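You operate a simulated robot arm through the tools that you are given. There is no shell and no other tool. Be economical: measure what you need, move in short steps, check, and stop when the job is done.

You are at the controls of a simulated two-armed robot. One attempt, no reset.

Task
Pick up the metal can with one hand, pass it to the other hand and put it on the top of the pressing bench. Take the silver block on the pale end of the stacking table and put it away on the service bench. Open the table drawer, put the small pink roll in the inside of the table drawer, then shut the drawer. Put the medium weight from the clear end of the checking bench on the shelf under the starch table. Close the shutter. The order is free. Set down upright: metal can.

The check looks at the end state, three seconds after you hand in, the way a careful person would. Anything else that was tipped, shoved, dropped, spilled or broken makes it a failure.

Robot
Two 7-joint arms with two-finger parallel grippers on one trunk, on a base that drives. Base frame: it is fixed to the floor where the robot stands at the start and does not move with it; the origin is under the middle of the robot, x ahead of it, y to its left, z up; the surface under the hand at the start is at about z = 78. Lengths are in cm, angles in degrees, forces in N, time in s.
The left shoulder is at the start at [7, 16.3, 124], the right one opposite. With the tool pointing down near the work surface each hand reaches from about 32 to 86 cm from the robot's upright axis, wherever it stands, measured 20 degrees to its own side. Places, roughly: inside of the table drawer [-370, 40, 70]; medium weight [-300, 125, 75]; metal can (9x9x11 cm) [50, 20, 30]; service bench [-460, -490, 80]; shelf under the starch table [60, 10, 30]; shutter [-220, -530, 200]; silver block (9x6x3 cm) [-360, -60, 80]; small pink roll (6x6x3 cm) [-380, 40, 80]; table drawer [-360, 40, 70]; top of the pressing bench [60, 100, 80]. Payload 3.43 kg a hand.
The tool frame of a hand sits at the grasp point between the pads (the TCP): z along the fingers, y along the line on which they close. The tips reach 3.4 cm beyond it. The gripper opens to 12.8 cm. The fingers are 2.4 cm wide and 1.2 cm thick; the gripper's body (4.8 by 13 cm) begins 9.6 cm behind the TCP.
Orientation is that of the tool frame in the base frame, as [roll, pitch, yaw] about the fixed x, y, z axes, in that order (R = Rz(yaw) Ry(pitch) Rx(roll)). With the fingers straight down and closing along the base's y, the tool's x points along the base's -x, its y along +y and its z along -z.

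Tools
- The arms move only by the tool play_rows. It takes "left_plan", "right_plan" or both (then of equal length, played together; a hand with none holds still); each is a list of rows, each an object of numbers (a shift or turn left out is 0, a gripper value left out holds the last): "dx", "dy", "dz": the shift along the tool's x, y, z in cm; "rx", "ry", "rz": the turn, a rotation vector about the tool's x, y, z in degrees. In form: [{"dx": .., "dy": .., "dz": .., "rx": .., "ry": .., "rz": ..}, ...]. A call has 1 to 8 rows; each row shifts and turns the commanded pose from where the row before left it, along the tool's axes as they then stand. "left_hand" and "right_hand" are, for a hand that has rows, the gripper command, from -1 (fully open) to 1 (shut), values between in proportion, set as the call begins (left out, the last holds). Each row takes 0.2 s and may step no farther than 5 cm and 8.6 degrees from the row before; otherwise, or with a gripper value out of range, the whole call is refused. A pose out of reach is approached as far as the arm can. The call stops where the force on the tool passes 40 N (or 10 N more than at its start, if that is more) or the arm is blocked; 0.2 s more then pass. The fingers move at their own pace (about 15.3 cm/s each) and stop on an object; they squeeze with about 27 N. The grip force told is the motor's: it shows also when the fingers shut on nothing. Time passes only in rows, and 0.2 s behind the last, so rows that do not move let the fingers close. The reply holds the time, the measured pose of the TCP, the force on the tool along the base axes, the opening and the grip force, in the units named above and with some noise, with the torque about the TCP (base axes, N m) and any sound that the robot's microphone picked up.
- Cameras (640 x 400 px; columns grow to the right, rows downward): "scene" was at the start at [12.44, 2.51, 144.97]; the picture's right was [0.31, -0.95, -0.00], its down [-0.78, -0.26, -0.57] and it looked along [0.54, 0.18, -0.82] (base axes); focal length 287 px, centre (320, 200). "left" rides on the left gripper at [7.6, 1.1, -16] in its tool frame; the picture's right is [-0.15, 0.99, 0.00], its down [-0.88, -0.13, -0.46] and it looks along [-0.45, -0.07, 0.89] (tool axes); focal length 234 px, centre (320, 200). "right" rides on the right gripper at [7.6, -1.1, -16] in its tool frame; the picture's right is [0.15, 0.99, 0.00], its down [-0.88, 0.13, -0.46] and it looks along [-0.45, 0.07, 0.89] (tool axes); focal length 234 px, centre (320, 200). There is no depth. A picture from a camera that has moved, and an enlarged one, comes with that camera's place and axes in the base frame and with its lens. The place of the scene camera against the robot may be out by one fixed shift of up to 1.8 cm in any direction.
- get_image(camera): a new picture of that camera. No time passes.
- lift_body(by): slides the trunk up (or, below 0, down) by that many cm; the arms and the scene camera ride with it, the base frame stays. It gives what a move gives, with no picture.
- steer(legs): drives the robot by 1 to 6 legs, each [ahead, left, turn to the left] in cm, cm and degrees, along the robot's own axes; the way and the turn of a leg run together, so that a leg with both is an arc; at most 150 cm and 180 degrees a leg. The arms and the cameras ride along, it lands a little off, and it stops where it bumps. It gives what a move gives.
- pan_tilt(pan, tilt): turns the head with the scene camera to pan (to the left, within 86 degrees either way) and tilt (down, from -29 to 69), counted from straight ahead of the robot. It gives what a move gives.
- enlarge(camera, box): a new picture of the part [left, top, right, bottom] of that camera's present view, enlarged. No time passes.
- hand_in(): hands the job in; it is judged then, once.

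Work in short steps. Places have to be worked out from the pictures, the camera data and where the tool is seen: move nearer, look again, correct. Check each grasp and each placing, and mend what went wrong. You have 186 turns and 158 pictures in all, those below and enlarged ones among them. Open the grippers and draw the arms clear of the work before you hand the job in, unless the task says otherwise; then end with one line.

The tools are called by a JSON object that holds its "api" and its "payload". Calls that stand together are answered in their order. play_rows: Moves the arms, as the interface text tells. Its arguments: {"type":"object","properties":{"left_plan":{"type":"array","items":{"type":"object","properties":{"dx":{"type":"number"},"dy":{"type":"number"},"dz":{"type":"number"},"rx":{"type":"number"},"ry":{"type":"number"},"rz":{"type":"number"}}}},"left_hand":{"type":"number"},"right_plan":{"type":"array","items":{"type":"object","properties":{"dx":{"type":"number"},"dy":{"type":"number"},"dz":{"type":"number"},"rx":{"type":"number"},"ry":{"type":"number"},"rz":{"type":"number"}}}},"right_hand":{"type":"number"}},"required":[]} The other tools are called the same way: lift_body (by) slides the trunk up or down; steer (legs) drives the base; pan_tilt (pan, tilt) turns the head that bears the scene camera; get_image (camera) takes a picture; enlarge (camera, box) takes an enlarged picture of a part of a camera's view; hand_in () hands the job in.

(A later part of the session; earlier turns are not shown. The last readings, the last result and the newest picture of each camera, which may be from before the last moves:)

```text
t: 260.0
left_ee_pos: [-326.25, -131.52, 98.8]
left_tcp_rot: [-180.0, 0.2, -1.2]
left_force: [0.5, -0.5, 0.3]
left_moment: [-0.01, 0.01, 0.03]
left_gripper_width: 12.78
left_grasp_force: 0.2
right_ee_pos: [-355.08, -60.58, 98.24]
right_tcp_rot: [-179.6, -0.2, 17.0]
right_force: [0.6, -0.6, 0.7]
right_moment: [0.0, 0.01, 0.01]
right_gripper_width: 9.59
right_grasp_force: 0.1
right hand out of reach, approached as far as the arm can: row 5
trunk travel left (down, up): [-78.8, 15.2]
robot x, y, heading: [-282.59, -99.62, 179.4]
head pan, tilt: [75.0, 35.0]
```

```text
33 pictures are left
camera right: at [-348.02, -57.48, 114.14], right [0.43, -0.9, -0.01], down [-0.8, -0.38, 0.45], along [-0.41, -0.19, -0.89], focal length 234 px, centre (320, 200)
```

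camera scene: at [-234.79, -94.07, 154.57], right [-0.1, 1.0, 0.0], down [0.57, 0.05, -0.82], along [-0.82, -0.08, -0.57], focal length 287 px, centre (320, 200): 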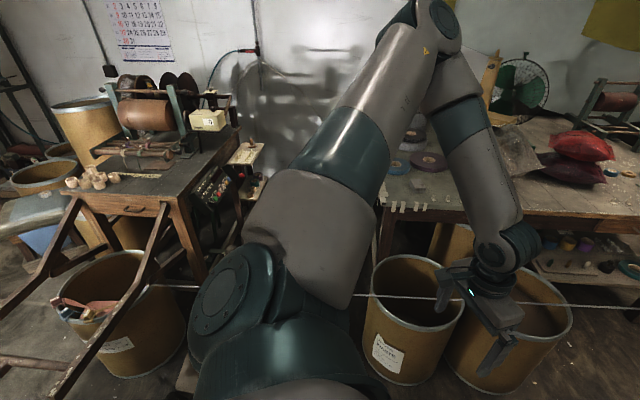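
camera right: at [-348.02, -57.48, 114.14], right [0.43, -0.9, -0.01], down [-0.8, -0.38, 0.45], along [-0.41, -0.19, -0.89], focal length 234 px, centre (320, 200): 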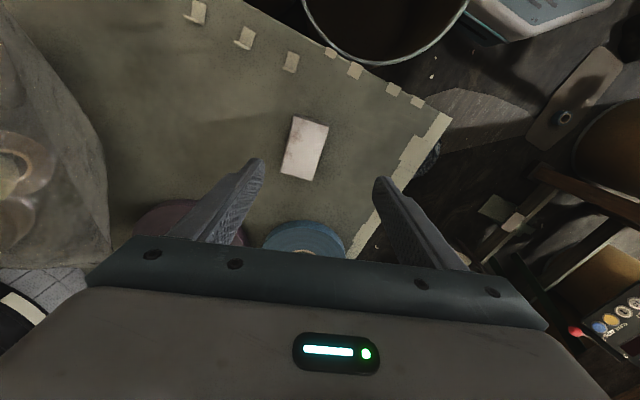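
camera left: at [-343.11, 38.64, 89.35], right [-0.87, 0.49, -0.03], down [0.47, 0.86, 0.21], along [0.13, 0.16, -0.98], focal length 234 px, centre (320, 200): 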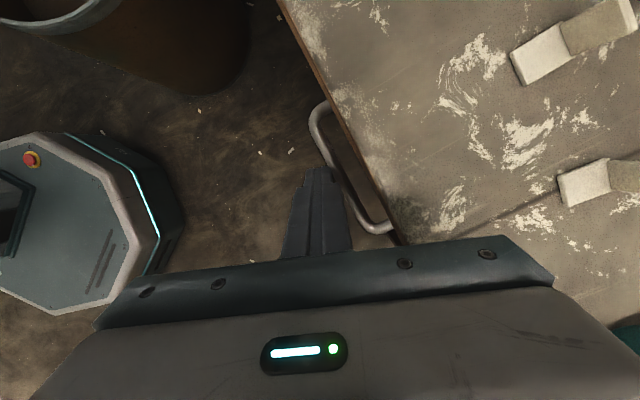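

The block is at [-356.7, -59.1], its long axis about 10° off x. I'm aligning the yaw, raising the left hand for safety, and lowering the trunk.

{"api": "play_rows", "payload": {"left_plan": [{"dz": -3}, {"dz": -3}, {"dz": -2}], "right_plan": [{"rz": 6.5}, {"dx": -0.5}, {"dy": -1}]}}

{"api": "lift_body", "payload": {"by": -10}}

{"api": "play_rows", "payload": {"right_plan": [{"dx": -1.0, "dy": -0.5}]}}

{"api": "get_image", "payload": {"camera": "right"}}

```text
t: 260.8
left_ee_pos: [-326.26, -131.27, 106.81]
left_tcp_rot: [180.0, 0.0, -1.2]
left_force: [0.4, 0.5, 0.3]
left_moment: [-0.01, -0.01, -0.02]
left_gripper_width: 12.81
left_grasp_force: 0.1
right_ee_pos: [-355.71, -59.62, 98.33]
right_tcp_rot: [-179.5, 0.0, 10.4]
right_force: [0.1, 0.0, -0.2]
right_moment: [-0.02, 0.02, -0.01]
right_gripper_width: 9.62
right_grasp_force: 0.1
trunk travel left (down, up): [-78.8, 15.2]
robot x, y, heading: [-282.34, -99.23, 179.3]
head pan, tilt: [75.0, 35.0]
```

```text
t: 262.1
left_ee_pos: [-326.15, -131.38, 96.78]
left_tcp_rot: [180.0, 0.1, -1.3]
left_force: [-0.3, -0.4, 0.1]
left_moment: [0.02, -0.03, 0.02]
left_gripper_width: 12.77
left_grasp_force: 0.0
right_ee_pos: [-355.55, -59.67, 88.25]
right_tcp_rot: [-179.5, 0.0, 10.4]
right_force: [0.6, -0.4, 0.0]
right_moment: [0.0, 0.0, 0.03]
right_gripper_width: 9.63
right_grasp_force: 0.1
trunk travel left (down, up): [-68.8, 25.2]
robot x, y, heading: [-282.68, -99.7, 179.5]
head pan, tilt: [75.0, 35.0]
```

```text
t: 262.5
left_ee_pos: [-326.29, -131.47, 96.75]
left_tcp_rot: [180.0, 0.1, -1.2]
left_force: [-1.0, -0.4, -0.9]
left_moment: [0.0, 0.03, -0.05]
left_gripper_width: 12.81
left_grasp_force: 0.1
right_ee_pos: [-356.78, -59.52, 88.2]
right_tcp_rot: [-179.6, -0.2, 10.4]
right_force: [-0.8, 0.2, -0.1]
right_moment: [-0.01, 0.03, 0.02]
right_gripper_width: 9.6
right_grasp_force: 0.1
trunk travel left (down, up): [-68.8, 25.2]
robot x, y, heading: [-282.6, -99.65, 179.5]
head pan, tilt: [75.0, 35.0]
```

```text
32 pictures are left
camera right: at [-349.4, -57.14, 104.09], right [0.32, -0.95, -0.01], down [-0.84, -0.29, 0.45], along [-0.43, -0.14, -0.89], focal length 234 px, centre (320, 200)
```

right: 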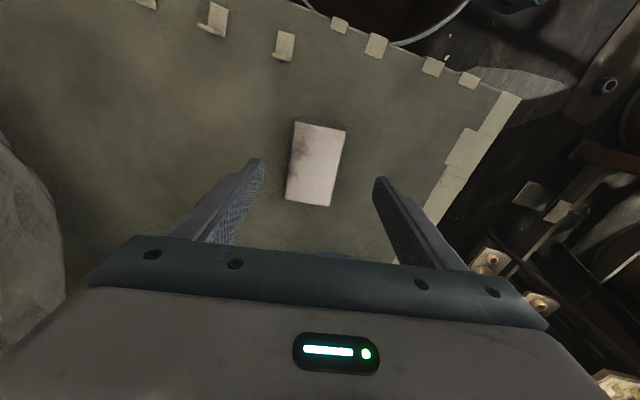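

Well aligned. Lowering 6.2 cm and gripping.

{"api": "lift_body", "payload": {"by": -6.2}}

{"api": "play_rows", "payload": {"right_plan": [{}, {}, {}], "right_hand": 1}}

{"api": "lift_body", "payload": {"by": 18}}

{"api": "get_image", "payload": {"camera": "right"}}

```text
t: 263.6
left_ee_pos: [-326.1, -131.4, 90.52]
left_tcp_rot: [179.9, 0.2, -1.1]
left_force: [0.0, 0.9, -0.1]
left_moment: [0.0, -0.02, 0.03]
left_gripper_width: 12.8
left_grasp_force: 0.1
right_ee_pos: [-356.69, -59.56, 82.12]
right_tcp_rot: [-179.7, -0.1, 10.5]
right_force: [-0.6, 0.3, -0.2]
right_moment: [-0.02, 0.01, -0.02]
right_gripper_width: 9.6
right_grasp_force: 0.2
trunk travel left (down, up): [-62.6, 31.4]
robot x, y, heading: [-282.56, -99.81, 179.3]
head pan, tilt: [75.0, 35.0]
```

```text
t: 264.4
left_ee_pos: [-326.25, -131.32, 90.52]
left_tcp_rot: [-180.0, 0.2, -1.2]
left_force: [0.6, -0.6, -0.7]
left_moment: [0.0, -0.01, -0.02]
left_gripper_width: 12.8
left_grasp_force: 0.1
right_ee_pos: [-356.71, -59.46, 82.08]
right_tcp_rot: [-179.6, -0.2, 10.4]
right_force: [-1.0, 2.1, 2.7]
right_moment: [-0.11, -0.14, -0.03]
right_gripper_width: 5.17
right_grasp_force: 26.5
trunk travel left (down, up): [-62.6, 31.4]
robot x, y, heading: [-282.26, -99.65, 179.1]
head pan, tilt: [75.0, 35.0]
```

```text
t: 266.4
left_ee_pos: [-326.24, -131.33, 108.48]
left_tcp_rot: [180.0, 0.0, -1.1]
left_force: [0.1, 0.7, 0.7]
left_moment: [0.02, 0.03, 0.02]
left_gripper_width: 12.82
left_grasp_force: 0.1
right_ee_pos: [-356.84, -59.36, 99.89]
right_tcp_rot: [-179.6, -0.2, 10.4]
right_force: [0.0, 0.8, -5.1]
right_moment: [-0.02, -0.03, -0.02]
right_gripper_width: 5.2
right_grasp_force: 26.9
trunk travel left (down, up): [-80.6, 13.4]
robot x, y, heading: [-282.63, -99.81, 179.3]
head pan, tilt: [75.0, 35.0]
```

```text
31 pictures are left
camera right: at [-349.41, -57.07, 115.84], right [0.32, -0.95, -0.01], down [-0.84, -0.29, 0.45], along [-0.43, -0.14, -0.89], focal length 234 px, centre (320, 200)
```

right: 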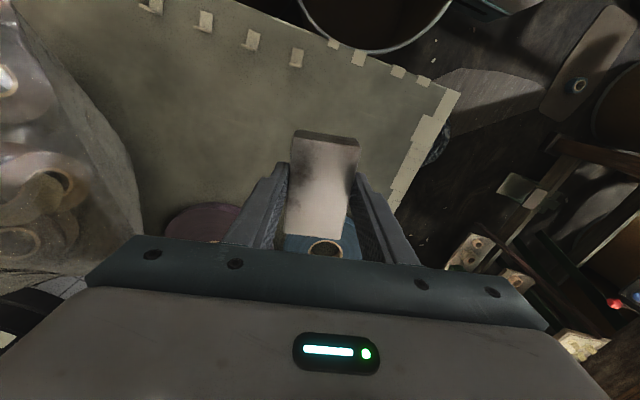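

The block is securely held. I'm backing out east along the aisle, folding the right arm, and then turning south toward the service bench.

{"api": "steer", "payload": {"legs": [[-70, 0, 0]]}}

{"api": "play_rows", "payload": {"right_plan": [{"dx": 3.1, "dy": 3.1}, {"dx": 3.1, "dy": 3.1}, {"dx": 3.1, "dy": 3.1}, {"dx": 3.1, "dy": 3.1}, {"dx": 3.1, "dy": 2}, {"dx": 3.1, "dy": 1}, {"dx": 3.1}, {"dx": 2}]}}

{"api": "steer", "payload": {"legs": [[-127, 0, 0.5], [0, 0, 90]]}}

{"api": "pan_tilt", "payload": {"pan": 10, "tilt": 15}}

{"api": "get_image", "payload": {"camera": "scene"}}

```text
t: 270.2
left_ee_pos: [-256.23, -132.13, 108.68]
left_tcp_rot: [179.9, -0.1, -1.3]
left_force: [-0.2, 0.7, -0.6]
left_moment: [0.01, 0.02, -0.03]
left_gripper_width: 12.77
left_grasp_force: 0.0
right_ee_pos: [-286.4, -60.15, 100.0]
right_tcp_rot: [-179.7, -0.1, 10.2]
right_force: [0.2, -0.5, -5.3]
right_moment: [0.0, -0.05, -0.01]
right_gripper_width: 5.17
right_grasp_force: 26.9
trunk travel left (down, up): [-80.6, 13.4]
robot x, y, heading: [-212.37, -100.5, 179.1]
head pan, tilt: [75.0, 35.0]
```

```text
t: 272.0
left_ee_pos: [-256.15, -132.17, 108.66]
left_tcp_rot: [179.9, 0.1, -1.3]
left_force: [0.3, 0.1, -0.3]
left_moment: [0.02, -0.02, 0.01]
left_gripper_width: 12.81
left_grasp_force: 0.1
right_ee_pos: [-260.37, -70.95, 99.96]
right_tcp_rot: [-179.6, -0.1, 10.2]
right_force: [0.5, -0.1, -5.0]
right_moment: [-0.02, -0.01, 0.0]
right_gripper_width: 5.17
right_grasp_force: 27.3
trunk travel left (down, up): [-80.6, 13.4]
robot x, y, heading: [-212.0, -100.16, 179.2]
head pan, tilt: [75.0, 35.0]
```

```text
t: 282.2
left_ee_pos: [-53.83, -145.24, 108.56]
left_tcp_rot: [179.9, 0.0, 89.2]
left_force: [-0.5, 0.6, 0.2]
left_moment: [0.0, -0.01, -0.04]
left_gripper_width: 12.79
left_grasp_force: 0.0
right_ee_pos: [-114.84, -150.2, 100.01]
right_tcp_rot: [-179.6, -0.2, 100.8]
right_force: [0.1, -0.3, -5.2]
right_moment: [0.03, 0.0, 0.02]
right_gripper_width: 5.17
right_grasp_force: 26.8
trunk travel left (down, up): [-80.6, 13.4]
robot x, y, heading: [-85.45, -101.59, -90.1]
head pan, tilt: [75.0, 35.0]
```

```text
t: 283.6
left_ee_pos: [-53.77, -145.21, 108.56]
left_tcp_rot: [180.0, 0.1, 89.4]
left_force: [0.2, 0.7, -0.2]
left_moment: [0.0, 0.0, 0.01]
left_gripper_width: 12.8
left_grasp_force: 0.2
right_ee_pos: [-114.75, -150.1, 100.02]
right_tcp_rot: [-179.6, -0.2, 100.8]
right_force: [-0.2, 0.0, -5.6]
right_moment: [0.02, -0.02, -0.03]
right_gripper_width: 5.21
right_grasp_force: 26.6
trunk travel left (down, up): [-80.6, 13.4]
robot x, y, heading: [-85.79, -101.31, -90.3]
head pan, tilt: [10.0, 15.0]
```

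```text
30 pictures are left
camera scene: at [-83.73, -115.67, 159.56], right [-0.99, -0.17, 0.0], down [-0.04, 0.26, -0.97], along [0.16, -0.95, -0.26], focal length 287 px, centre (320, 200)
```

scene: 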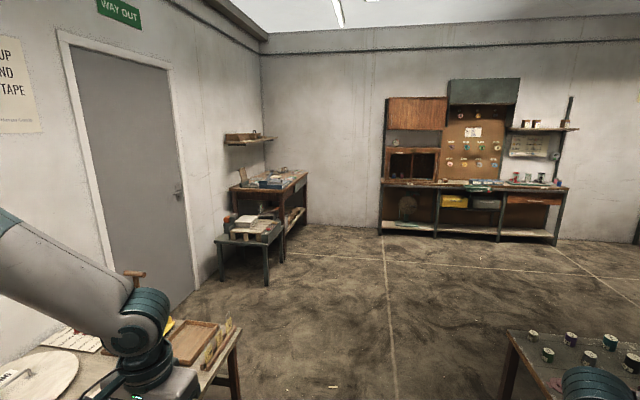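

The corridor south is clear. The shutter is the grey-green unit above the pegboard bench at the far wall. I'm driving down the corridor.

{"api": "steer", "payload": {"legs": [[150, -6, 0], [90, -50, 0]]}}

{"api": "pan_tilt", "payload": {"pan": -25, "tilt": 8}}

{"api": "get_image", "payload": {"camera": "scene"}}

```text
refused: leg 1 is longer than a leg can be; nothing moved
```

```text
t: 284.6
left_ee_pos: [-53.61, -145.2, 108.48]
left_tcp_rot: [-180.0, 0.1, 89.3]
left_force: [0.3, -0.7, 0.0]
left_moment: [0.0, 0.0, 0.01]
left_gripper_width: 12.81
left_grasp_force: 0.0
right_ee_pos: [-114.75, -150.19, 100.01]
right_tcp_rot: [-179.6, -0.2, 100.8]
right_force: [-0.2, -0.4, -5.2]
right_moment: [0.02, 0.03, 0.0]
right_gripper_width: 5.16
right_grasp_force: 26.7
trunk travel left (down, up): [-80.6, 13.4]
robot x, y, heading: [-86.02, -101.7, -90.3]
head pan, tilt: [-25.0, 8.0]
```

```text
29 pictures are left
camera scene: at [-89.26, -114.85, 160.69], right [-0.91, 0.43, 0.0], down [0.06, 0.13, -0.99], along [-0.42, -0.9, -0.14], focal length 287 px, centre (320, 200)
```

scene: 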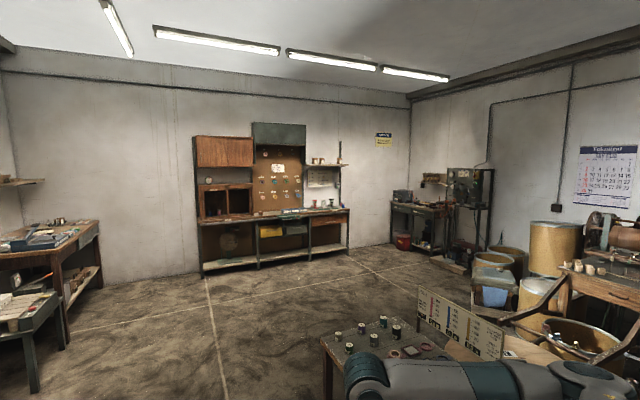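

The service bench is the small bench at the far right, and the floor between is open. Driving on with shorter legs.

{"api": "steer", "payload": {"legs": [[140, -6, 0], [95, -60, 0]]}}

{"api": "pan_tilt", "payload": {"pan": -15, "tilt": 5}}

{"api": "get_image", "payload": {"camera": "scene"}}

```text
t: 296.9
left_ee_pos: [-118.27, -379.71, 108.57]
left_tcp_rot: [180.0, 0.0, 89.6]
left_force: [-0.4, 0.0, 0.2]
left_moment: [0.0, 0.01, 0.01]
left_gripper_width: 12.81
left_grasp_force: 0.1
right_ee_pos: [-179.29, -385.03, 99.91]
right_tcp_rot: [-179.6, -0.1, 101.1]
right_force: [0.7, -0.1, -5.1]
right_moment: [0.06, 0.0, 0.01]
right_gripper_width: 5.18
right_grasp_force: 27.3
trunk travel left (down, up): [-80.6, 13.4]
robot x, y, heading: [-150.25, -336.22, -89.8]
head pan, tilt: [-25.0, 8.0]
```

```text
t: 297.6
left_ee_pos: [-118.18, -379.74, 108.62]
left_tcp_rot: [179.9, 0.1, 89.5]
left_force: [0.5, 0.2, 0.1]
left_moment: [0.0, -0.01, -0.01]
left_gripper_width: 12.8
left_grasp_force: 0.1
right_ee_pos: [-179.2, -384.95, 99.93]
right_tcp_rot: [-179.5, -0.2, 101.1]
right_force: [0.0, -0.3, -5.3]
right_moment: [0.05, -0.01, -0.07]
right_gripper_width: 5.16
right_grasp_force: 27.1
trunk travel left (down, up): [-80.6, 13.4]
robot x, y, heading: [-150.86, -336.13, -90.0]
head pan, tilt: [-15.0, 5.0]
```

```text
28 pictures are left
camera scene: at [-152.39, -350.05, 161.17], right [-0.97, 0.26, 0.0], down [0.02, 0.09, -1.0], along [-0.26, -0.96, -0.09], focal length 287 px, centre (320, 200)
```

scene: 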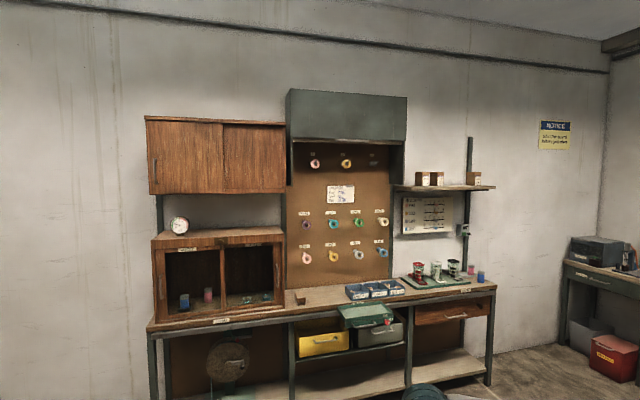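

{"api": "enlarge", "payload": {"camera": "scene", "box": [270, 75, 420, 300]}}

```text
1.78 times, centred on (345, 188) of scene
camera zoom: at [-152.39, -350.05, 161.17], right [-0.97, 0.26, 0.0], down [0.02, 0.09, -1.0], along [-0.26, -0.96, -0.09], focal length 511 px, centre (276, 222)
```

zoom: 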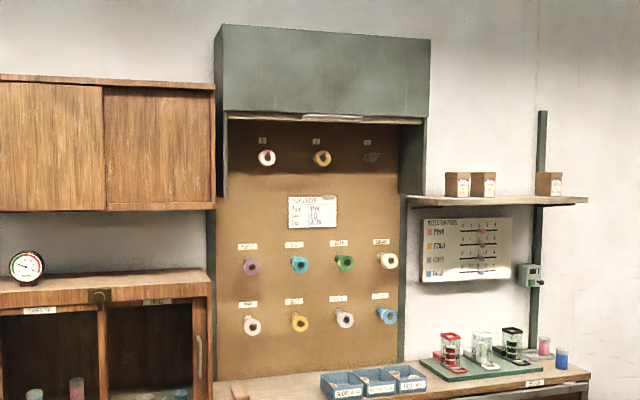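

I see the shutter's bottom bar at z≈181. First I'll deliver the block: turning toward the service bench and driving there diagonally across open floor.

{"api": "steer", "payload": {"legs": [[0, 0, -60], [125, 0, 0], [88, 0, 0]]}}

{"api": "pan_tilt", "payload": {"pan": -10, "tilt": 35}}

{"api": "get_image", "payload": {"camera": "scene"}}

```text
t: 310.8
left_ee_pos: [-357.28, -492.1, 108.65]
left_tcp_rot: [179.9, 0.1, 29.3]
left_force: [-0.3, -0.2, 0.2]
left_moment: [0.0, 0.03, 0.0]
left_gripper_width: 12.81
left_grasp_force: 0.0
right_ee_pos: [-392.06, -441.62, 99.96]
right_tcp_rot: [-179.5, -0.2, 41.0]
right_force: [-0.4, 0.1, -4.8]
right_moment: [0.05, -0.06, 0.02]
right_gripper_width: 5.18
right_grasp_force: 27.1
trunk travel left (down, up): [-80.6, 13.4]
robot x, y, heading: [-335.86, -442.61, -150.4]
head pan, tilt: [-15.0, 5.0]
```

```text
t: 311.7
left_ee_pos: [-357.31, -492.08, 108.56]
left_tcp_rot: [180.0, 0.1, 29.3]
left_force: [0.4, 0.2, -0.1]
left_moment: [0.0, -0.05, 0.0]
left_gripper_width: 12.8
left_grasp_force: 0.1
right_ee_pos: [-392.15, -441.66, 99.97]
right_tcp_rot: [-179.6, -0.2, 40.8]
right_force: [0.3, -0.1, -4.9]
right_moment: [0.03, -0.03, 0.03]
right_gripper_width: 5.2
right_grasp_force: 27.0
trunk travel left (down, up): [-80.6, 13.4]
robot x, y, heading: [-335.54, -442.47, -150.1]
head pan, tilt: [-10.0, 35.0]
```

```text
26 pictures are left
camera scene: at [-347.77, -447.68, 156.37], right [-0.34, 0.94, 0.0], down [0.54, 0.19, -0.82], along [-0.77, -0.28, -0.57], focal length 287 px, centre (320, 200)
```

scene: 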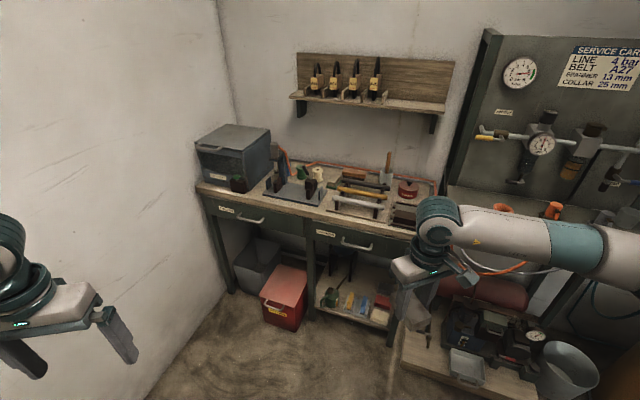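

{"api": "enlarge", "payload": {"camera": "scene", "box": [180, 110, 460, 285]}}

```text
2.29 times, centred on (320, 198) of scene
camera zoom: at [-347.77, -447.68, 156.37], right [-0.34, 0.94, 0.0], down [0.54, 0.19, -0.82], along [-0.77, -0.28, -0.57], focal length 657 px, centre (320, 206)
```

zoom: 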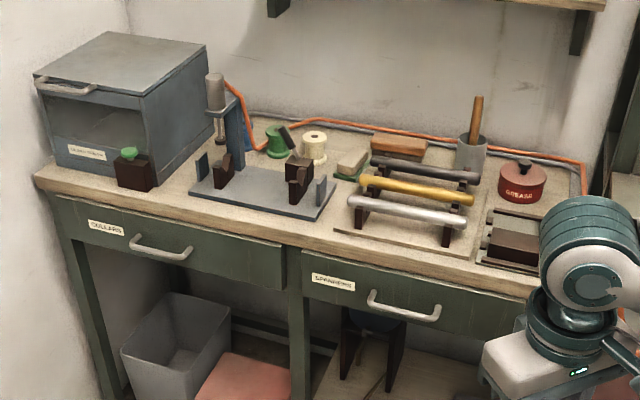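

There's a tray at the bench's right end (about [-453, -447]) that seems made for blocks. I'm tucking the left hand inward away from the wall, then driving closer with the right arm leading.

{"api": "play_rows", "payload": {"left_plan": [{"dy": -3}, {"dy": -3}, {"dy": -3}, {"dy": -3}, {"dy": -2}]}}

{"api": "steer", "payload": {"legs": [[0, 0, -20], [42, 4.9, 0]]}}

{"api": "get_image", "payload": {"camera": "right"}}

```text
t: 312.9
left_ee_pos: [-364.33, -479.7, 108.55]
left_tcp_rot: [179.9, 0.1, 29.3]
left_force: [-0.8, -0.6, -0.1]
left_moment: [-0.04, -0.03, 0.05]
left_gripper_width: 12.82
left_grasp_force: 0.1
right_ee_pos: [-392.17, -441.67, 99.87]
right_tcp_rot: [-179.7, -0.2, 40.9]
right_force: [-0.2, 0.2, -5.2]
right_moment: [0.05, -0.04, 0.02]
right_gripper_width: 5.17
right_grasp_force: 27.0
trunk travel left (down, up): [-80.6, 13.4]
robot x, y, heading: [-335.5, -442.35, -150.2]
head pan, tilt: [-10.0, 35.0]
```

```text
t: 316.6
left_ee_pos: [-415.43, -479.93, 108.6]
left_tcp_rot: [179.9, 0.2, 9.5]
left_force: [-0.2, -0.3, 0.1]
left_moment: [0.02, 0.04, -0.01]
left_gripper_width: 12.81
left_grasp_force: 0.1
right_ee_pos: [-428.65, -434.53, 99.99]
right_tcp_rot: [-179.6, -0.2, 21.0]
right_force: [-1.0, -0.2, -4.9]
right_moment: [-0.01, -0.06, -0.01]
right_gripper_width: 5.18
right_grasp_force: 26.8
trunk travel left (down, up): [-80.6, 13.4]
robot x, y, heading: [-376.18, -454.64, -170.0]
head pan, tilt: [-10.0, 35.0]
```

```text
24 pictures are left
camera right: at [-421.98, -430.92, 115.91], right [0.49, -0.87, -0.01], down [-0.78, -0.44, 0.45], along [-0.4, -0.22, -0.89], focal length 234 px, centre (320, 200)
```

right: 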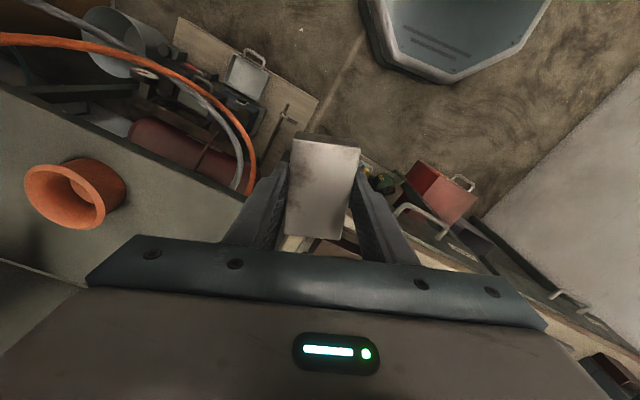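

{"api": "play_rows", "payload": {"right_plan": [{"dx": -3, "dy": 2.6}, {"dx": -3, "dy": 2.6}, {"dx": -3, "dy": 2.6}, {"dx": -2, "dy": 2.6}]}}

{"api": "get_image", "payload": {"camera": "right"}}

```text
t: 317.6
left_ee_pos: [-415.58, -480.03, 108.52]
left_tcp_rot: [-180.0, 0.0, 9.4]
left_force: [-1.2, -0.9, -0.5]
left_moment: [0.02, -0.01, 0.03]
left_gripper_width: 12.81
left_grasp_force: 0.0
right_ee_pos: [-435.43, -448.36, 99.84]
right_tcp_rot: [-179.5, -0.3, 21.0]
right_force: [0.0, -0.2, -5.6]
right_moment: [0.01, -0.03, 0.03]
right_gripper_width: 5.16
right_grasp_force: 27.0
trunk travel left (down, up): [-80.6, 13.4]
robot x, y, heading: [-376.14, -454.66, -170.1]
head pan, tilt: [-10.0, 35.0]
```

```text
23 pictures are left
camera right: at [-428.63, -444.81, 115.76], right [0.49, -0.87, -0.01], down [-0.78, -0.44, 0.45], along [-0.39, -0.22, -0.89], focal length 234 px, centre (320, 200)
```

right: 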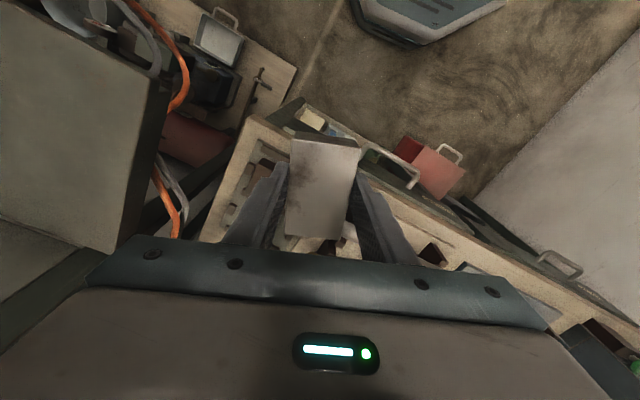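

I need an unobstructed look at the tray; moving the hand aside to the north for one zoom.

{"api": "play_rows", "payload": {"right_plan": [{"dy": -3.8, "dz": -1, "dx": 2}, {"dy": -3.8, "dz": -1, "dx": 2}, {"dy": -3.8, "dz": -1, "dx": 2}, {"dy": -3.8, "dz": -1, "dx": 2}]}}

{"api": "pan_tilt", "payload": {"pan": -8, "tilt": 52}}

{"api": "enlarge", "payload": {"camera": "scene", "box": [170, 40, 430, 230]}}

```text
t: 318.6
left_ee_pos: [-415.4, -479.64, 108.62]
left_tcp_rot: [179.8, 0.2, 9.4]
left_force: [-1.1, 0.1, -0.3]
left_moment: [-0.04, 0.01, 0.03]
left_gripper_width: 12.8
left_grasp_force: 0.0
right_ee_pos: [-433.24, -430.97, 104.03]
right_tcp_rot: [-179.7, -0.2, 21.1]
right_force: [-0.4, 0.2, -5.0]
right_moment: [-0.01, 0.01, -0.01]
right_gripper_width: 5.2
right_grasp_force: 26.6
trunk travel left (down, up): [-80.6, 13.4]
robot x, y, heading: [-375.79, -454.51, -170.3]
head pan, tilt: [-10.0, 35.0]
```

```text
t: 319.4
left_ee_pos: [-415.6, -479.96, 108.48]
left_tcp_rot: [-180.0, 0.1, 9.4]
left_force: [-0.4, -0.3, 0.0]
left_moment: [0.03, 0.03, -0.03]
left_gripper_width: 12.81
left_grasp_force: 0.1
right_ee_pos: [-433.45, -431.18, 104.01]
right_tcp_rot: [-179.6, -0.3, 20.9]
right_force: [-0.9, -0.5, -5.5]
right_moment: [0.02, -0.04, -0.01]
right_gripper_width: 5.18
right_grasp_force: 26.9
trunk travel left (down, up): [-80.6, 13.4]
robot x, y, heading: [-375.96, -454.24, -170.1]
head pan, tilt: [-8.0, 52.0]
```

```text
2.11 times, centred on (300, 135) of scene
camera zoom: at [-388.01, -455.37, 153.92], right [-0.03, 1.0, 0.0], down [0.79, 0.03, -0.62], along [-0.62, -0.02, -0.79], focal length 605 px, centre (362, 337)
```

zoom: 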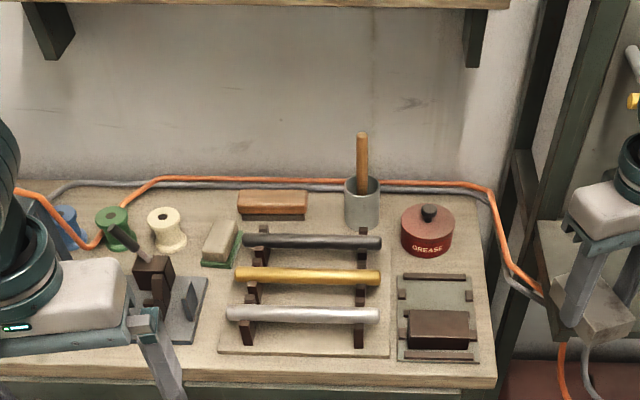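

The tray has a free rear slot (x −458…−449, y −451…−440), evidently for this block. I'm turning the hand so the block's long side lies along y, and moving over it.

{"api": "play_rows", "payload": {"right_plan": [{"rz": -8.6}, {"rz": -8.6}, {"rz": -8.6}, {"rz": -8.6}, {"rz": -8.6}, {"rz": -8.6}, {"rz": -8.6}, {"rz": -8.6}]}}

{"api": "play_rows", "payload": {"right_plan": [{"dx": -2.9, "dy": -4}, {"dx": -2.9, "dy": -4}, {"dx": -2.9, "dy": -4}, {"dx": -2.9, "dy": -4}, {"dx": -2.9, "dy": -4}]}}

{"api": "get_image", "payload": {"camera": "right"}}

```text
t: 321.2
left_ee_pos: [-415.75, -479.87, 108.5]
left_tcp_rot: [179.8, 0.0, 9.4]
left_force: [-0.2, -0.3, 0.7]
left_moment: [-0.02, -0.01, -0.02]
left_gripper_width: 12.8
left_grasp_force: 0.0
right_ee_pos: [-428.19, -431.77, 105.07]
right_tcp_rot: [180.0, -0.5, 66.9]
right_force: [0.4, 0.9, -5.1]
right_moment: [0.02, -0.06, 0.03]
right_gripper_width: 5.17
right_grasp_force: 27.3
right hand out of reach, approached as far as the arm can: row 5, 6, 7, 8
trunk travel left (down, up): [-80.6, 13.4]
robot x, y, heading: [-376.31, -454.45, -170.2]
head pan, tilt: [-8.0, 52.0]
```

```text
t: 322.4
left_ee_pos: [-415.68, -480.06, 108.42]
left_tcp_rot: [180.0, 0.0, 9.5]
left_force: [0.4, 0.0, 0.4]
left_moment: [-0.01, 0.0, 0.01]
left_gripper_width: 12.79
left_grasp_force: 0.0
right_ee_pos: [-431.57, -434.86, 105.21]
right_tcp_rot: [-179.9, -0.5, 66.8]
right_force: [-0.9, -0.3, -5.7]
right_moment: [0.03, -0.01, 0.03]
right_gripper_width: 5.18
right_grasp_force: 26.4
right hand out of reach, approached as far as the arm can: row 1, 2, 3, 4, 5
trunk travel left (down, up): [-80.6, 13.4]
robot x, y, heading: [-376.29, -454.59, -170.1]
head pan, tilt: [-8.0, 52.0]
```

```text
21 pictures are left
camera right: at [-429.5, -427.58, 121.25], right [0.97, -0.25, 0.0], down [-0.23, -0.86, 0.45], along [-0.11, -0.43, -0.89], focal length 234 px, centre (320, 200)
```

right: 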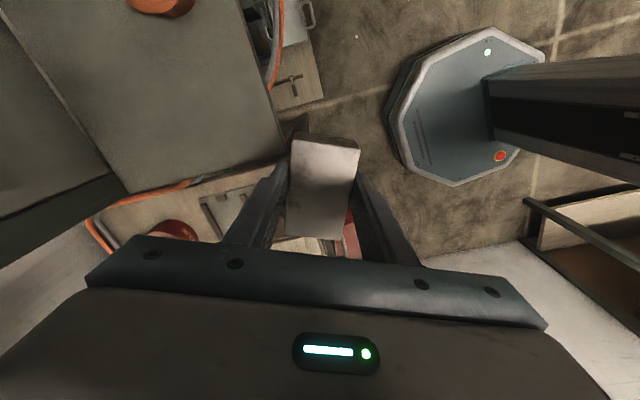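

The arm is at its limit, so I'll bring the base 15 cm closer and lower the trunk a bit for better posture, then finish turning.

{"api": "steer", "payload": {"legs": [[15, 3, 0]]}}

{"api": "lift_body", "payload": {"by": -8}}

{"api": "play_rows", "payload": {"right_plan": [{"dx": -1.5, "dy": -1.5}, {"dx": -1.5, "dy": -1.5}, {"rz": -7}, {"rz": -7}, {"dx": -1.5, "dy": -1}]}}

{"api": "get_image", "payload": {"camera": "right"}}

```text
t: 323.8
left_ee_pos: [-429.63, -485.3, 108.7]
left_tcp_rot: [179.8, 0.2, 9.3]
left_force: [0.4, -0.2, 0.1]
left_moment: [0.0, 0.0, -0.01]
left_gripper_width: 12.81
left_grasp_force: 0.0
right_ee_pos: [-445.49, -440.11, 105.54]
right_tcp_rot: [-179.8, -0.4, 66.7]
right_force: [-0.5, 0.0, -5.4]
right_moment: [0.03, 0.01, 0.01]
right_gripper_width: 5.21
right_grasp_force: 26.9
trunk travel left (down, up): [-80.6, 13.4]
robot x, y, heading: [-390.03, -459.88, -170.1]
head pan, tilt: [-8.0, 52.0]
```

```text
t: 325.0
left_ee_pos: [-429.83, -485.23, 100.66]
left_tcp_rot: [179.9, 0.1, 9.3]
left_force: [-0.3, 0.5, -0.1]
left_moment: [-0.02, 0.01, 0.01]
left_gripper_width: 12.81
left_grasp_force: 0.0
right_ee_pos: [-445.55, -440.17, 97.26]
right_tcp_rot: [-179.8, -0.6, 66.7]
right_force: [-0.4, -0.3, -4.8]
right_moment: [0.05, -0.03, -0.02]
right_gripper_width: 5.18
right_grasp_force: 27.2
trunk travel left (down, up): [-72.6, 21.4]
robot x, y, heading: [-390.52, -459.79, -170.0]
head pan, tilt: [-8.0, 52.0]
```

```text
t: 326.2
left_ee_pos: [-429.84, -485.5, 100.58]
left_tcp_rot: [180.0, 0.2, 9.3]
left_force: [0.6, 0.1, -0.5]
left_moment: [0.0, -0.04, 0.03]
left_gripper_width: 12.8
left_grasp_force: 0.1
right_ee_pos: [-443.99, -443.09, 96.83]
right_tcp_rot: [-179.4, -0.7, 73.3]
right_force: [-0.3, -0.5, -5.2]
right_moment: [0.04, 0.01, -0.01]
right_gripper_width: 5.19
right_grasp_force: 26.9
right hand out of reach, approached as far as the arm can: row 1, 2, 3, 4, 5
trunk travel left (down, up): [-72.6, 21.4]
robot x, y, heading: [-390.25, -459.88, -169.9]
head pan, tilt: [-8.0, 52.0]
```

```text
20 pictures are left
camera right: at [-442.68, -435.81, 112.78], right [0.99, -0.14, -0.01], down [-0.13, -0.89, 0.44], along [-0.07, -0.44, -0.9], focal length 234 px, centre (320, 200)
```

right: 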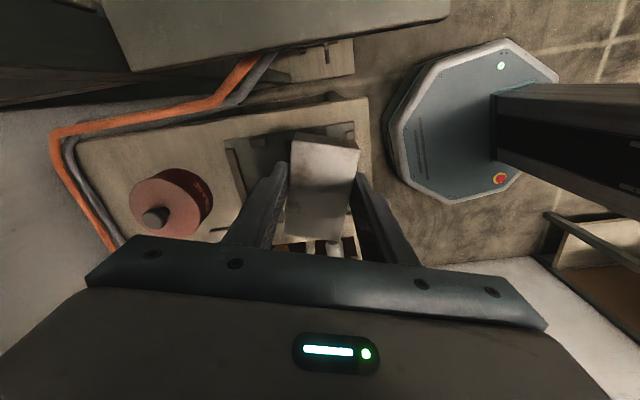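

The slot lies 9 cm further west. I'm raising the left hand for clearance and bringing the base in, with a bit more rotation.

{"api": "play_rows", "payload": {"left_plan": [{"dz": -4}, {"dz": -4}, {"dz": -4}]}}

{"api": "steer", "payload": {"legs": [[9.5, 0.8, 0]]}}

{"api": "lift_body", "payload": {"by": -7}}

{"api": "play_rows", "payload": {"right_plan": [{"rz": -7}, {"rz": -4}]}}

{"api": "get_image", "payload": {"camera": "right"}}

```text
t: 327.0
left_ee_pos: [-429.5, -485.15, 112.76]
left_tcp_rot: [179.9, 0.1, 9.3]
left_force: [-0.2, 0.4, 0.5]
left_moment: [-0.03, -0.03, 0.01]
left_gripper_width: 12.79
left_grasp_force: 0.0
right_ee_pos: [-443.87, -442.97, 96.89]
right_tcp_rot: [-179.4, -0.6, 73.3]
right_force: [0.9, 0.3, -5.1]
right_moment: [0.04, 0.0, 0.02]
right_gripper_width: 5.17
right_grasp_force: 26.8
trunk travel left (down, up): [-72.6, 21.4]
robot x, y, heading: [-390.47, -459.88, -170.3]
head pan, tilt: [-8.0, 52.0]
```

```text
t: 328.2
left_ee_pos: [-438.19, -487.51, 112.86]
left_tcp_rot: [-179.9, 0.6, 8.4]
left_force: [-0.5, -0.2, 0.7]
left_moment: [-0.03, -0.04, 0.02]
left_gripper_width: 12.79
left_grasp_force: 0.0
right_ee_pos: [-451.91, -444.43, 97.18]
right_tcp_rot: [-179.1, -0.8, 72.0]
right_force: [-0.9, -0.1, -6.1]
right_moment: [0.02, -0.01, 0.04]
right_gripper_width: 5.2
right_grasp_force: 26.3
trunk travel left (down, up): [-72.6, 21.4]
robot x, y, heading: [-398.81, -462.12, -170.9]
head pan, tilt: [-8.0, 52.0]
stopped in leg 1: the robot was blocked; the commanded pose is now the measured one
```

```text
t: 329.1
left_ee_pos: [-436.88, -488.4, 107.4]
left_tcp_rot: [-179.2, 1.1, 8.7]
left_force: [0.2, -0.1, -0.3]
left_moment: [0.02, 0.04, -0.01]
left_gripper_width: 12.79
left_grasp_force: 0.1
right_ee_pos: [-451.9, -446.71, 94.51]
right_tcp_rot: [-176.0, 0.7, 73.4]
right_force: [-0.1, -0.3, -5.2]
right_moment: [0.04, -0.03, 0.0]
right_gripper_width: 5.17
right_grasp_force: 27.3
trunk travel left (down, up): [-67.2, 26.8]
robot x, y, heading: [-399.0, -462.74, -170.7]
head pan, tilt: [-8.0, 52.0]
stopped: the force on the tool passed its limit at 58 N (the readings are from after the stop); the commanded pose is now the measured one
```

```text
t: 329.7
left_ee_pos: [-436.93, -488.51, 107.68]
left_tcp_rot: [-179.1, 1.3, 8.9]
left_force: [-0.8, 0.8, -0.2]
left_moment: [-0.05, -0.01, 0.02]
left_gripper_width: 12.8
left_grasp_force: 0.1
right_ee_pos: [-452.02, -446.56, 94.34]
right_tcp_rot: [-176.1, 0.5, 73.2]
right_force: [-0.5, 0.2, -4.7]
right_moment: [0.02, -0.02, 0.01]
right_gripper_width: 5.21
right_grasp_force: 26.7
right hand out of reach, approached as far as the arm can: row 1, 2
trunk travel left (down, up): [-67.2, 26.8]
robot x, y, heading: [-399.22, -462.7, -170.6]
head pan, tilt: [-8.0, 52.0]
```

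```text
19 pictures are left
camera right: at [-449.75, -439.18, 110.23], right [0.99, -0.15, -0.07], down [-0.1, -0.89, 0.45], along [-0.13, -0.44, -0.89], focal length 234 px, centre (320, 200)
```

right: 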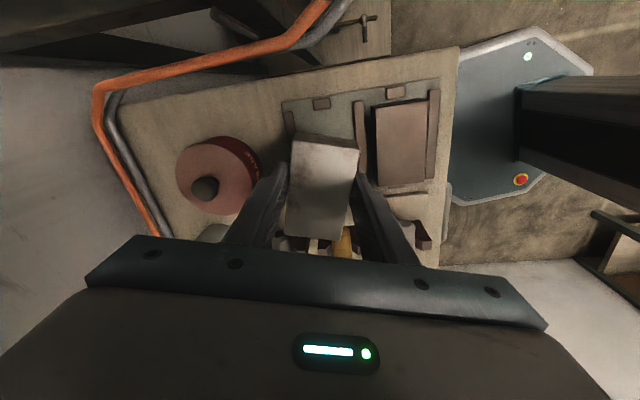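

The hand's camera side brushed the neighbouring cabinet while lowering, and the base is touching something in front. I'm backing off slightly, raising, and rotating the base 17° so the block aligns with the slot.

{"api": "lift_body", "payload": {"by": 7}}

{"api": "steer", "payload": {"legs": [[-5, 0, 0], [0, 0, 17]]}}

{"api": "play_rows", "payload": {"right_plan": [{"rx": -4}]}}

```text
t: 330.8
left_ee_pos: [-439.0, -487.73, 114.3]
left_tcp_rot: [180.0, 0.0, 9.0]
left_force: [-0.8, 0.1, -0.4]
left_moment: [-0.01, 0.0, -0.01]
left_gripper_width: 12.79
left_grasp_force: 0.0
right_ee_pos: [-454.07, -445.93, 100.21]
right_tcp_rot: [-177.4, 0.8, 73.3]
right_force: [0.4, 0.4, -5.4]
right_moment: [0.04, 0.0, 0.05]
right_gripper_width: 5.18
right_grasp_force: 26.4
trunk travel left (down, up): [-74.2, 19.8]
robot x, y, heading: [-399.17, -462.51, -170.5]
head pan, tilt: [-8.0, 52.0]
```

```text
t: 332.6
left_ee_pos: [-423.28, -495.21, 115.29]
left_tcp_rot: [179.8, 1.5, 24.8]
left_force: [0.5, -0.9, 0.4]
left_moment: [-0.02, -0.02, 0.0]
left_gripper_width: 12.81
left_grasp_force: 0.2
right_ee_pos: [-449.69, -458.81, 101.22]
right_tcp_rot: [-176.4, 1.8, 88.4]
right_force: [0.3, -0.6, -5.3]
right_moment: [0.06, 0.01, 0.02]
right_gripper_width: 5.19
right_grasp_force: 26.7
trunk travel left (down, up): [-74.2, 19.8]
robot x, y, heading: [-394.13, -461.73, -154.7]
head pan, tilt: [-8.0, 52.0]
```

```text
t: 333.0
left_ee_pos: [-423.34, -497.32, 114.65]
left_tcp_rot: [-179.2, 1.0, 24.9]
left_force: [0.9, -0.2, -0.2]
left_moment: [-0.03, 0.05, 0.0]
left_gripper_width: 12.79
left_grasp_force: 0.2
right_ee_pos: [-448.06, -461.15, 101.63]
right_tcp_rot: [-178.6, 0.9, 89.0]
right_force: [0.3, 0.2, -6.7]
right_moment: [0.06, 0.0, 0.01]
right_gripper_width: 5.17
right_grasp_force: 27.0
right hand out of reach, approached as far as the arm can: row 1
trunk travel left (down, up): [-74.2, 19.8]
robot x, y, heading: [-394.08, -461.89, -154.6]
head pan, tilt: [-8.0, 52.0]
```

The yaw is now right (89°). I'm translating the base to bring the block over the slot, then checking.

{"api": "steer", "payload": {"legs": [[-2.3, -14.1, 0]]}}

{"api": "get_image", "payload": {"camera": "right"}}

```text
t: 333.8
left_ee_pos: [-423.21, -497.05, 114.45]
left_tcp_rot: [-179.1, 0.9, 25.0]
left_force: [1.3, -0.4, -0.4]
left_moment: [0.02, -0.01, 0.0]
left_gripper_width: 12.82
left_grasp_force: 0.1
right_ee_pos: [-448.01, -460.75, 101.43]
right_tcp_rot: [-178.7, 0.6, 89.3]
right_force: [-0.1, 0.6, -5.7]
right_moment: [0.05, -0.03, 0.02]
right_gripper_width: 5.17
right_grasp_force: 26.8
trunk travel left (down, up): [-74.2, 19.8]
robot x, y, heading: [-394.06, -461.11, -154.6]
head pan, tilt: [-8.0, 52.0]
stopped in leg 1: the robot was blocked; the commanded pose is now the measured one
```

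```text
18 pictures are left
camera right: at [-448.49, -453.11, 117.27], right [0.99, 0.13, -0.02], down [0.13, -0.88, 0.46], along [0.04, -0.46, -0.89], focal length 234 px, centre (320, 200)
```

right: 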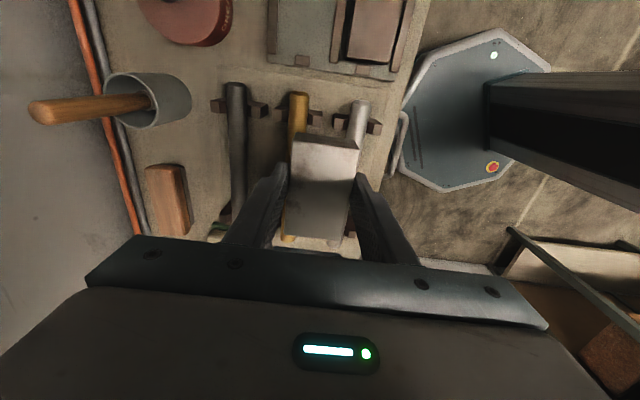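

The right forearm is against the neighbouring board. I'll back off, turn the robot to face slightly north of west so the elbow clears it, and flip the hand's yaw the other way round.

{"api": "steer", "payload": {"legs": [[-25, 8, 0], [0, 0, -38]]}}

{"api": "play_rows", "payload": {"right_plan": [{"rz": 8.6}, {"rz": 8.6}, {"rz": 8.6}, {"rz": 8.6}, {"rz": 8.6}, {"rz": 8.6}, {"rz": 8.6}, {"rz": 8.6}]}}

{"api": "play_rows", "payload": {"right_plan": [{"rz": 8.6}, {"rz": 8.6}, {"rz": 8.6}, {"rz": 8.6}, {"rz": 8.6}, {"rz": 8.6}, {"rz": 8.6}, {"rz": 8.6}]}}

```text
t: 337.5
left_ee_pos: [-414.2, -465.6, 114.16]
left_tcp_rot: [179.9, 0.2, -13.3]
left_force: [-0.8, -0.1, 0.2]
left_moment: [0.0, 0.0, 0.03]
left_gripper_width: 12.8
left_grasp_force: 0.1
right_ee_pos: [-410.97, -422.07, 100.23]
right_tcp_rot: [179.9, 1.0, 50.8]
right_force: [0.2, -0.5, -5.7]
right_moment: [0.07, -0.03, 0.0]
right_gripper_width: 5.18
right_grasp_force: 27.1
trunk travel left (down, up): [-74.2, 19.8]
robot x, y, heading: [-367.93, -458.04, 167.2]
head pan, tilt: [-8.0, 52.0]
```

```text
t: 339.3
left_ee_pos: [-414.31, -465.65, 114.14]
left_tcp_rot: [179.9, 0.1, -13.2]
left_force: [0.3, 0.4, -0.3]
left_moment: [0.02, 0.01, 0.04]
left_gripper_width: 12.83
left_grasp_force: 0.1
right_ee_pos: [-411.15, -422.1, 100.15]
right_tcp_rot: [179.0, 0.3, -18.1]
right_force: [0.0, 0.0, -5.0]
right_moment: [0.01, -0.05, 0.01]
right_gripper_width: 5.19
right_grasp_force: 26.6
trunk travel left (down, up): [-74.2, 19.8]
robot x, y, heading: [-367.95, -457.67, 167.3]
head pan, tilt: [-8.0, 52.0]
```

```text
t: 341.1
left_ee_pos: [-414.31, -465.54, 114.21]
left_tcp_rot: [180.0, 0.2, -13.3]
left_force: [0.6, -0.2, 1.1]
left_moment: [0.03, -0.01, 0.0]
left_gripper_width: 12.78
left_grasp_force: 0.0
right_ee_pos: [-411.0, -422.08, 100.25]
right_tcp_rot: [179.4, -0.8, -86.9]
right_force: [0.8, -0.7, -4.7]
right_moment: [-0.08, -0.03, 0.04]
right_gripper_width: 5.18
right_grasp_force: 27.4
trunk travel left (down, up): [-74.2, 19.8]
robot x, y, heading: [-367.69, -457.36, 167.2]
head pan, tilt: [-8.0, 52.0]
```

Yaw is now −87° with the camera on the far side from the cabinet. Moving south first, then west over the slot.

{"api": "steer", "payload": {"legs": [[-4.65, 20.5, 0], [22.4, 5.1, 0]]}}

{"api": "play_rows", "payload": {"right_plan": [{"dx": 0.68, "dy": 3.64}, {"dx": 0.68, "dy": 3.64}, {"dx": 0.68, "dy": 3.64}, {"dx": 0.68, "dy": 3.64}, {"dx": 0.68, "dy": 3.64}]}}

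{"api": "get_image", "payload": {"camera": "right"}}

```text
t: 344.0
left_ee_pos: [-436.89, -487.03, 114.09]
left_tcp_rot: [180.0, 0.2, -13.2]
left_force: [-0.3, -0.2, 0.3]
left_moment: [-0.01, 0.01, 0.01]
left_gripper_width: 12.81
left_grasp_force: 0.0
right_ee_pos: [-433.79, -443.33, 100.2]
right_tcp_rot: [179.4, -0.8, -86.7]
right_force: [-0.5, 0.4, -4.9]
right_moment: [-0.05, 0.0, -0.01]
right_gripper_width: 5.15
right_grasp_force: 26.3
trunk travel left (down, up): [-74.2, 19.8]
robot x, y, heading: [-390.67, -478.78, 167.7]
head pan, tilt: [-8.0, 52.0]
```

```text
t: 345.2
left_ee_pos: [-437.13, -487.1, 114.22]
left_tcp_rot: [-179.9, 0.2, -13.3]
left_force: [-0.7, 0.2, -0.9]
left_moment: [0.01, -0.03, 0.01]
left_gripper_width: 12.82
left_grasp_force: 0.0
right_ee_pos: [-452.02, -447.88, 100.37]
right_tcp_rot: [179.6, -0.9, -86.7]
right_force: [-0.9, 0.4, -6.2]
right_moment: [-0.07, 0.0, -0.07]
right_gripper_width: 5.2
right_grasp_force: 26.6
trunk travel left (down, up): [-74.2, 19.8]
robot x, y, heading: [-390.65, -478.72, 167.4]
head pan, tilt: [-8.0, 52.0]
```

```text
17 pictures are left
camera right: at [-450.24, -455.28, 116.29], right [-0.98, -0.2, 0.01], down [-0.18, 0.88, 0.45], along [-0.1, 0.43, -0.9], focal length 234 px, centre (320, 200)
```

right: 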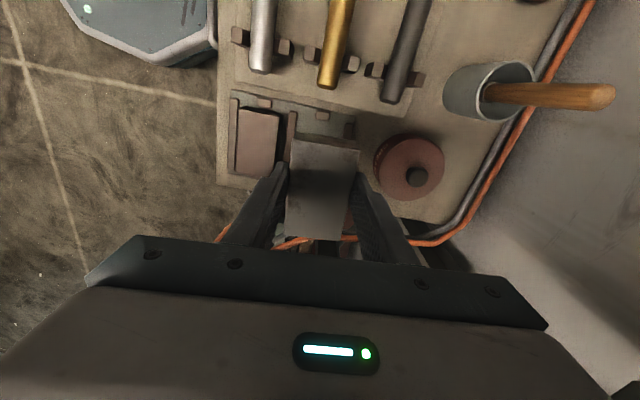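

It's centred over the free slot. Lowering 14 cm, then creeping.

{"api": "lift_body", "payload": {"by": -14}}

{"api": "lift_body", "payload": {"by": -1.5}}

{"api": "get_image", "payload": {"camera": "right"}}

```text
t: 346.9
left_ee_pos: [-436.77, -487.06, 100.2]
left_tcp_rot: [-180.0, 0.4, -13.2]
left_force: [-0.6, 0.3, -1.0]
left_moment: [0.01, -0.02, 0.04]
left_gripper_width: 12.82
left_grasp_force: 0.0
right_ee_pos: [-451.9, -447.81, 86.75]
right_tcp_rot: [179.1, -0.8, -86.9]
right_force: [-3.5, 3.4, 18.3]
right_moment: [0.02, -0.34, -0.03]
right_gripper_width: 5.19
right_grasp_force: 26.7
trunk travel left (down, up): [-60.2, 33.8]
robot x, y, heading: [-390.67, -478.89, 167.1]
head pan, tilt: [-8.0, 52.0]
```

```text
t: 347.3
left_ee_pos: [-436.84, -487.03, 99.97]
left_tcp_rot: [180.0, 0.3, -13.2]
left_force: [0.0, -0.1, -1.0]
left_moment: [0.01, 0.01, 0.0]
left_gripper_width: 12.81
left_grasp_force: 0.1
right_ee_pos: [-451.91, -447.99, 86.71]
right_tcp_rot: [179.0, -0.9, -86.8]
right_force: [10.2, -1.1, 14.4]
right_moment: [0.34, -1.06, -0.25]
right_gripper_width: 5.2
right_grasp_force: 27.3
trunk travel left (down, up): [-59.8, 34.2]
robot x, y, heading: [-390.9, -478.64, 167.4]
head pan, tilt: [-8.0, 52.0]
stopped: the force on the tool passed its limit at 49 N (the readings are from after the stop); the commanded pose is now the measured one
```

```text
16 pictures are left
camera right: at [-449.89, -455.19, 102.71], right [-0.98, -0.2, 0.02], down [-0.17, 0.88, 0.45], along [-0.11, 0.43, -0.89], focal length 234 px, centre (320, 200)
```

right: 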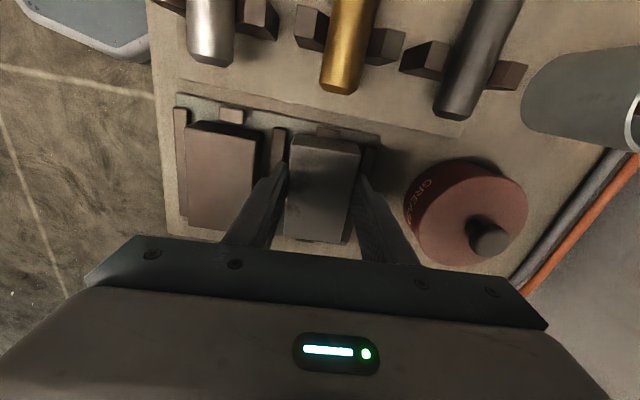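

The finger rests on the slot's divider with the block already between the rails, about a centimetre above the plate. Releasing here lets it settle into the slot.

{"api": "play_rows", "payload": {"right_plan": [{}, {}, {}], "right_hand": -0.1}}

{"api": "lift_body", "payload": {"by": 16}}

{"api": "get_image", "payload": {"camera": "right"}}

```text
t: 348.1
left_ee_pos: [-436.88, -487.09, 99.76]
left_tcp_rot: [-179.9, 0.2, -13.2]
left_force: [0.0, 0.6, 0.3]
left_moment: [-0.02, -0.01, -0.02]
left_gripper_width: 12.79
left_grasp_force: 0.0
right_ee_pos: [-452.05, -447.98, 86.76]
right_tcp_rot: [178.7, -0.7, -86.8]
right_force: [-12.3, 1.2, 24.4]
right_moment: [0.3, -0.46, 0.15]
right_gripper_width: 6.29
right_grasp_force: 0.0
trunk travel left (down, up): [-59.8, 34.2]
robot x, y, heading: [-390.65, -478.76, 167.2]
head pan, tilt: [-8.0, 52.0]
```

```text
t: 349.9
left_ee_pos: [-436.91, -487.05, 115.88]
left_tcp_rot: [180.0, 0.2, -13.3]
left_force: [-0.4, 0.5, -0.2]
left_moment: [0.01, 0.02, 0.0]
left_gripper_width: 12.77
left_grasp_force: 0.1
right_ee_pos: [-451.97, -447.78, 102.65]
right_tcp_rot: [178.9, -0.8, -86.8]
right_force: [0.1, -0.6, -0.2]
right_moment: [0.0, 0.01, 0.01]
right_gripper_width: 7.05
right_grasp_force: 0.0
trunk travel left (down, up): [-75.8, 18.2]
robot x, y, heading: [-391.02, -478.14, 167.3]
head pan, tilt: [-8.0, 52.0]
```

```text
15 pictures are left
camera right: at [-450.11, -455.12, 118.48], right [-0.98, -0.2, 0.02], down [-0.17, 0.88, 0.45], along [-0.11, 0.43, -0.89], focal length 234 px, centre (320, 200)
```

right: 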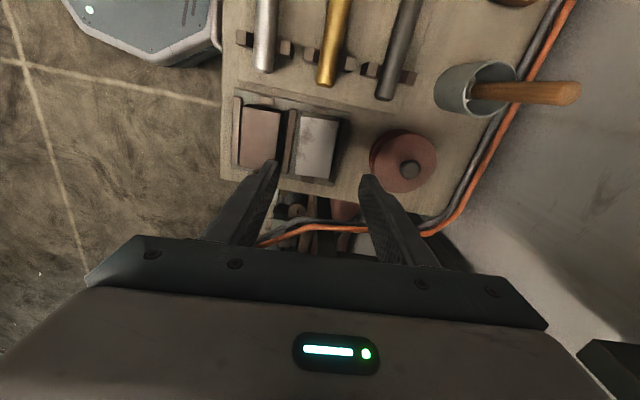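

The block sits neatly in its slot. Now the shutter: I'm backing out eastward, turning to face the south wall, and moving in front of it.

{"api": "steer", "payload": {"legs": [[-34.1, -7.75, 0], [-14, -54, 0], [0, 0, 103], [0, 128, 0]]}}

{"api": "pan_tilt", "payload": {"pan": 0, "tilt": -10}}

{"api": "get_image", "payload": {"camera": "scene"}}

```text
t: 365.4
left_ee_pos: [-183.61, -474.27, 115.87]
left_tcp_rot: [180.0, 0.2, 88.7]
left_force: [-0.4, 0.8, -0.2]
left_moment: [0.0, -0.01, -0.02]
left_gripper_width: 12.81
left_grasp_force: 0.2
right_ee_pos: [-218.94, -497.14, 102.49]
right_tcp_rot: [178.9, -0.8, 15.1]
right_force: [-0.8, -0.6, 0.6]
right_moment: [0.0, 0.01, 0.02]
right_gripper_width: 7.03
right_grasp_force: 0.1
trunk travel left (down, up): [-75.8, 18.2]
robot x, y, heading: [-201.41, -430.84, -90.8]
head pan, tilt: [-8.0, 52.0]
```

```text
t: 366.7
left_ee_pos: [-183.65, -474.23, 115.87]
left_tcp_rot: [-180.0, 0.1, 88.7]
left_force: [-0.5, 0.2, 0.0]
left_moment: [-0.01, -0.01, -0.02]
left_gripper_width: 12.81
left_grasp_force: 0.2
right_ee_pos: [-218.91, -497.35, 102.54]
right_tcp_rot: [178.9, -0.8, 15.0]
right_force: [0.0, 0.2, -0.4]
right_moment: [0.01, 0.01, -0.01]
right_gripper_width: 7.03
right_grasp_force: 0.1
trunk travel left (down, up): [-75.8, 18.2]
robot x, y, heading: [-201.24, -430.73, -90.5]
head pan, tilt: [0.0, -10.0]
```

```text
14 pictures are left
camera scene: at [-200.86, -444.04, 158.69], right [-1.0, 0.01, 0.0], down [0.0, -0.17, -0.98], along [-0.01, -0.98, 0.17], focal length 287 px, centre (320, 200)
```

scene: 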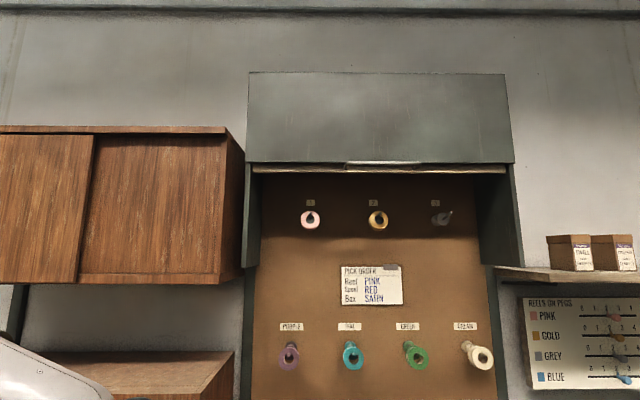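

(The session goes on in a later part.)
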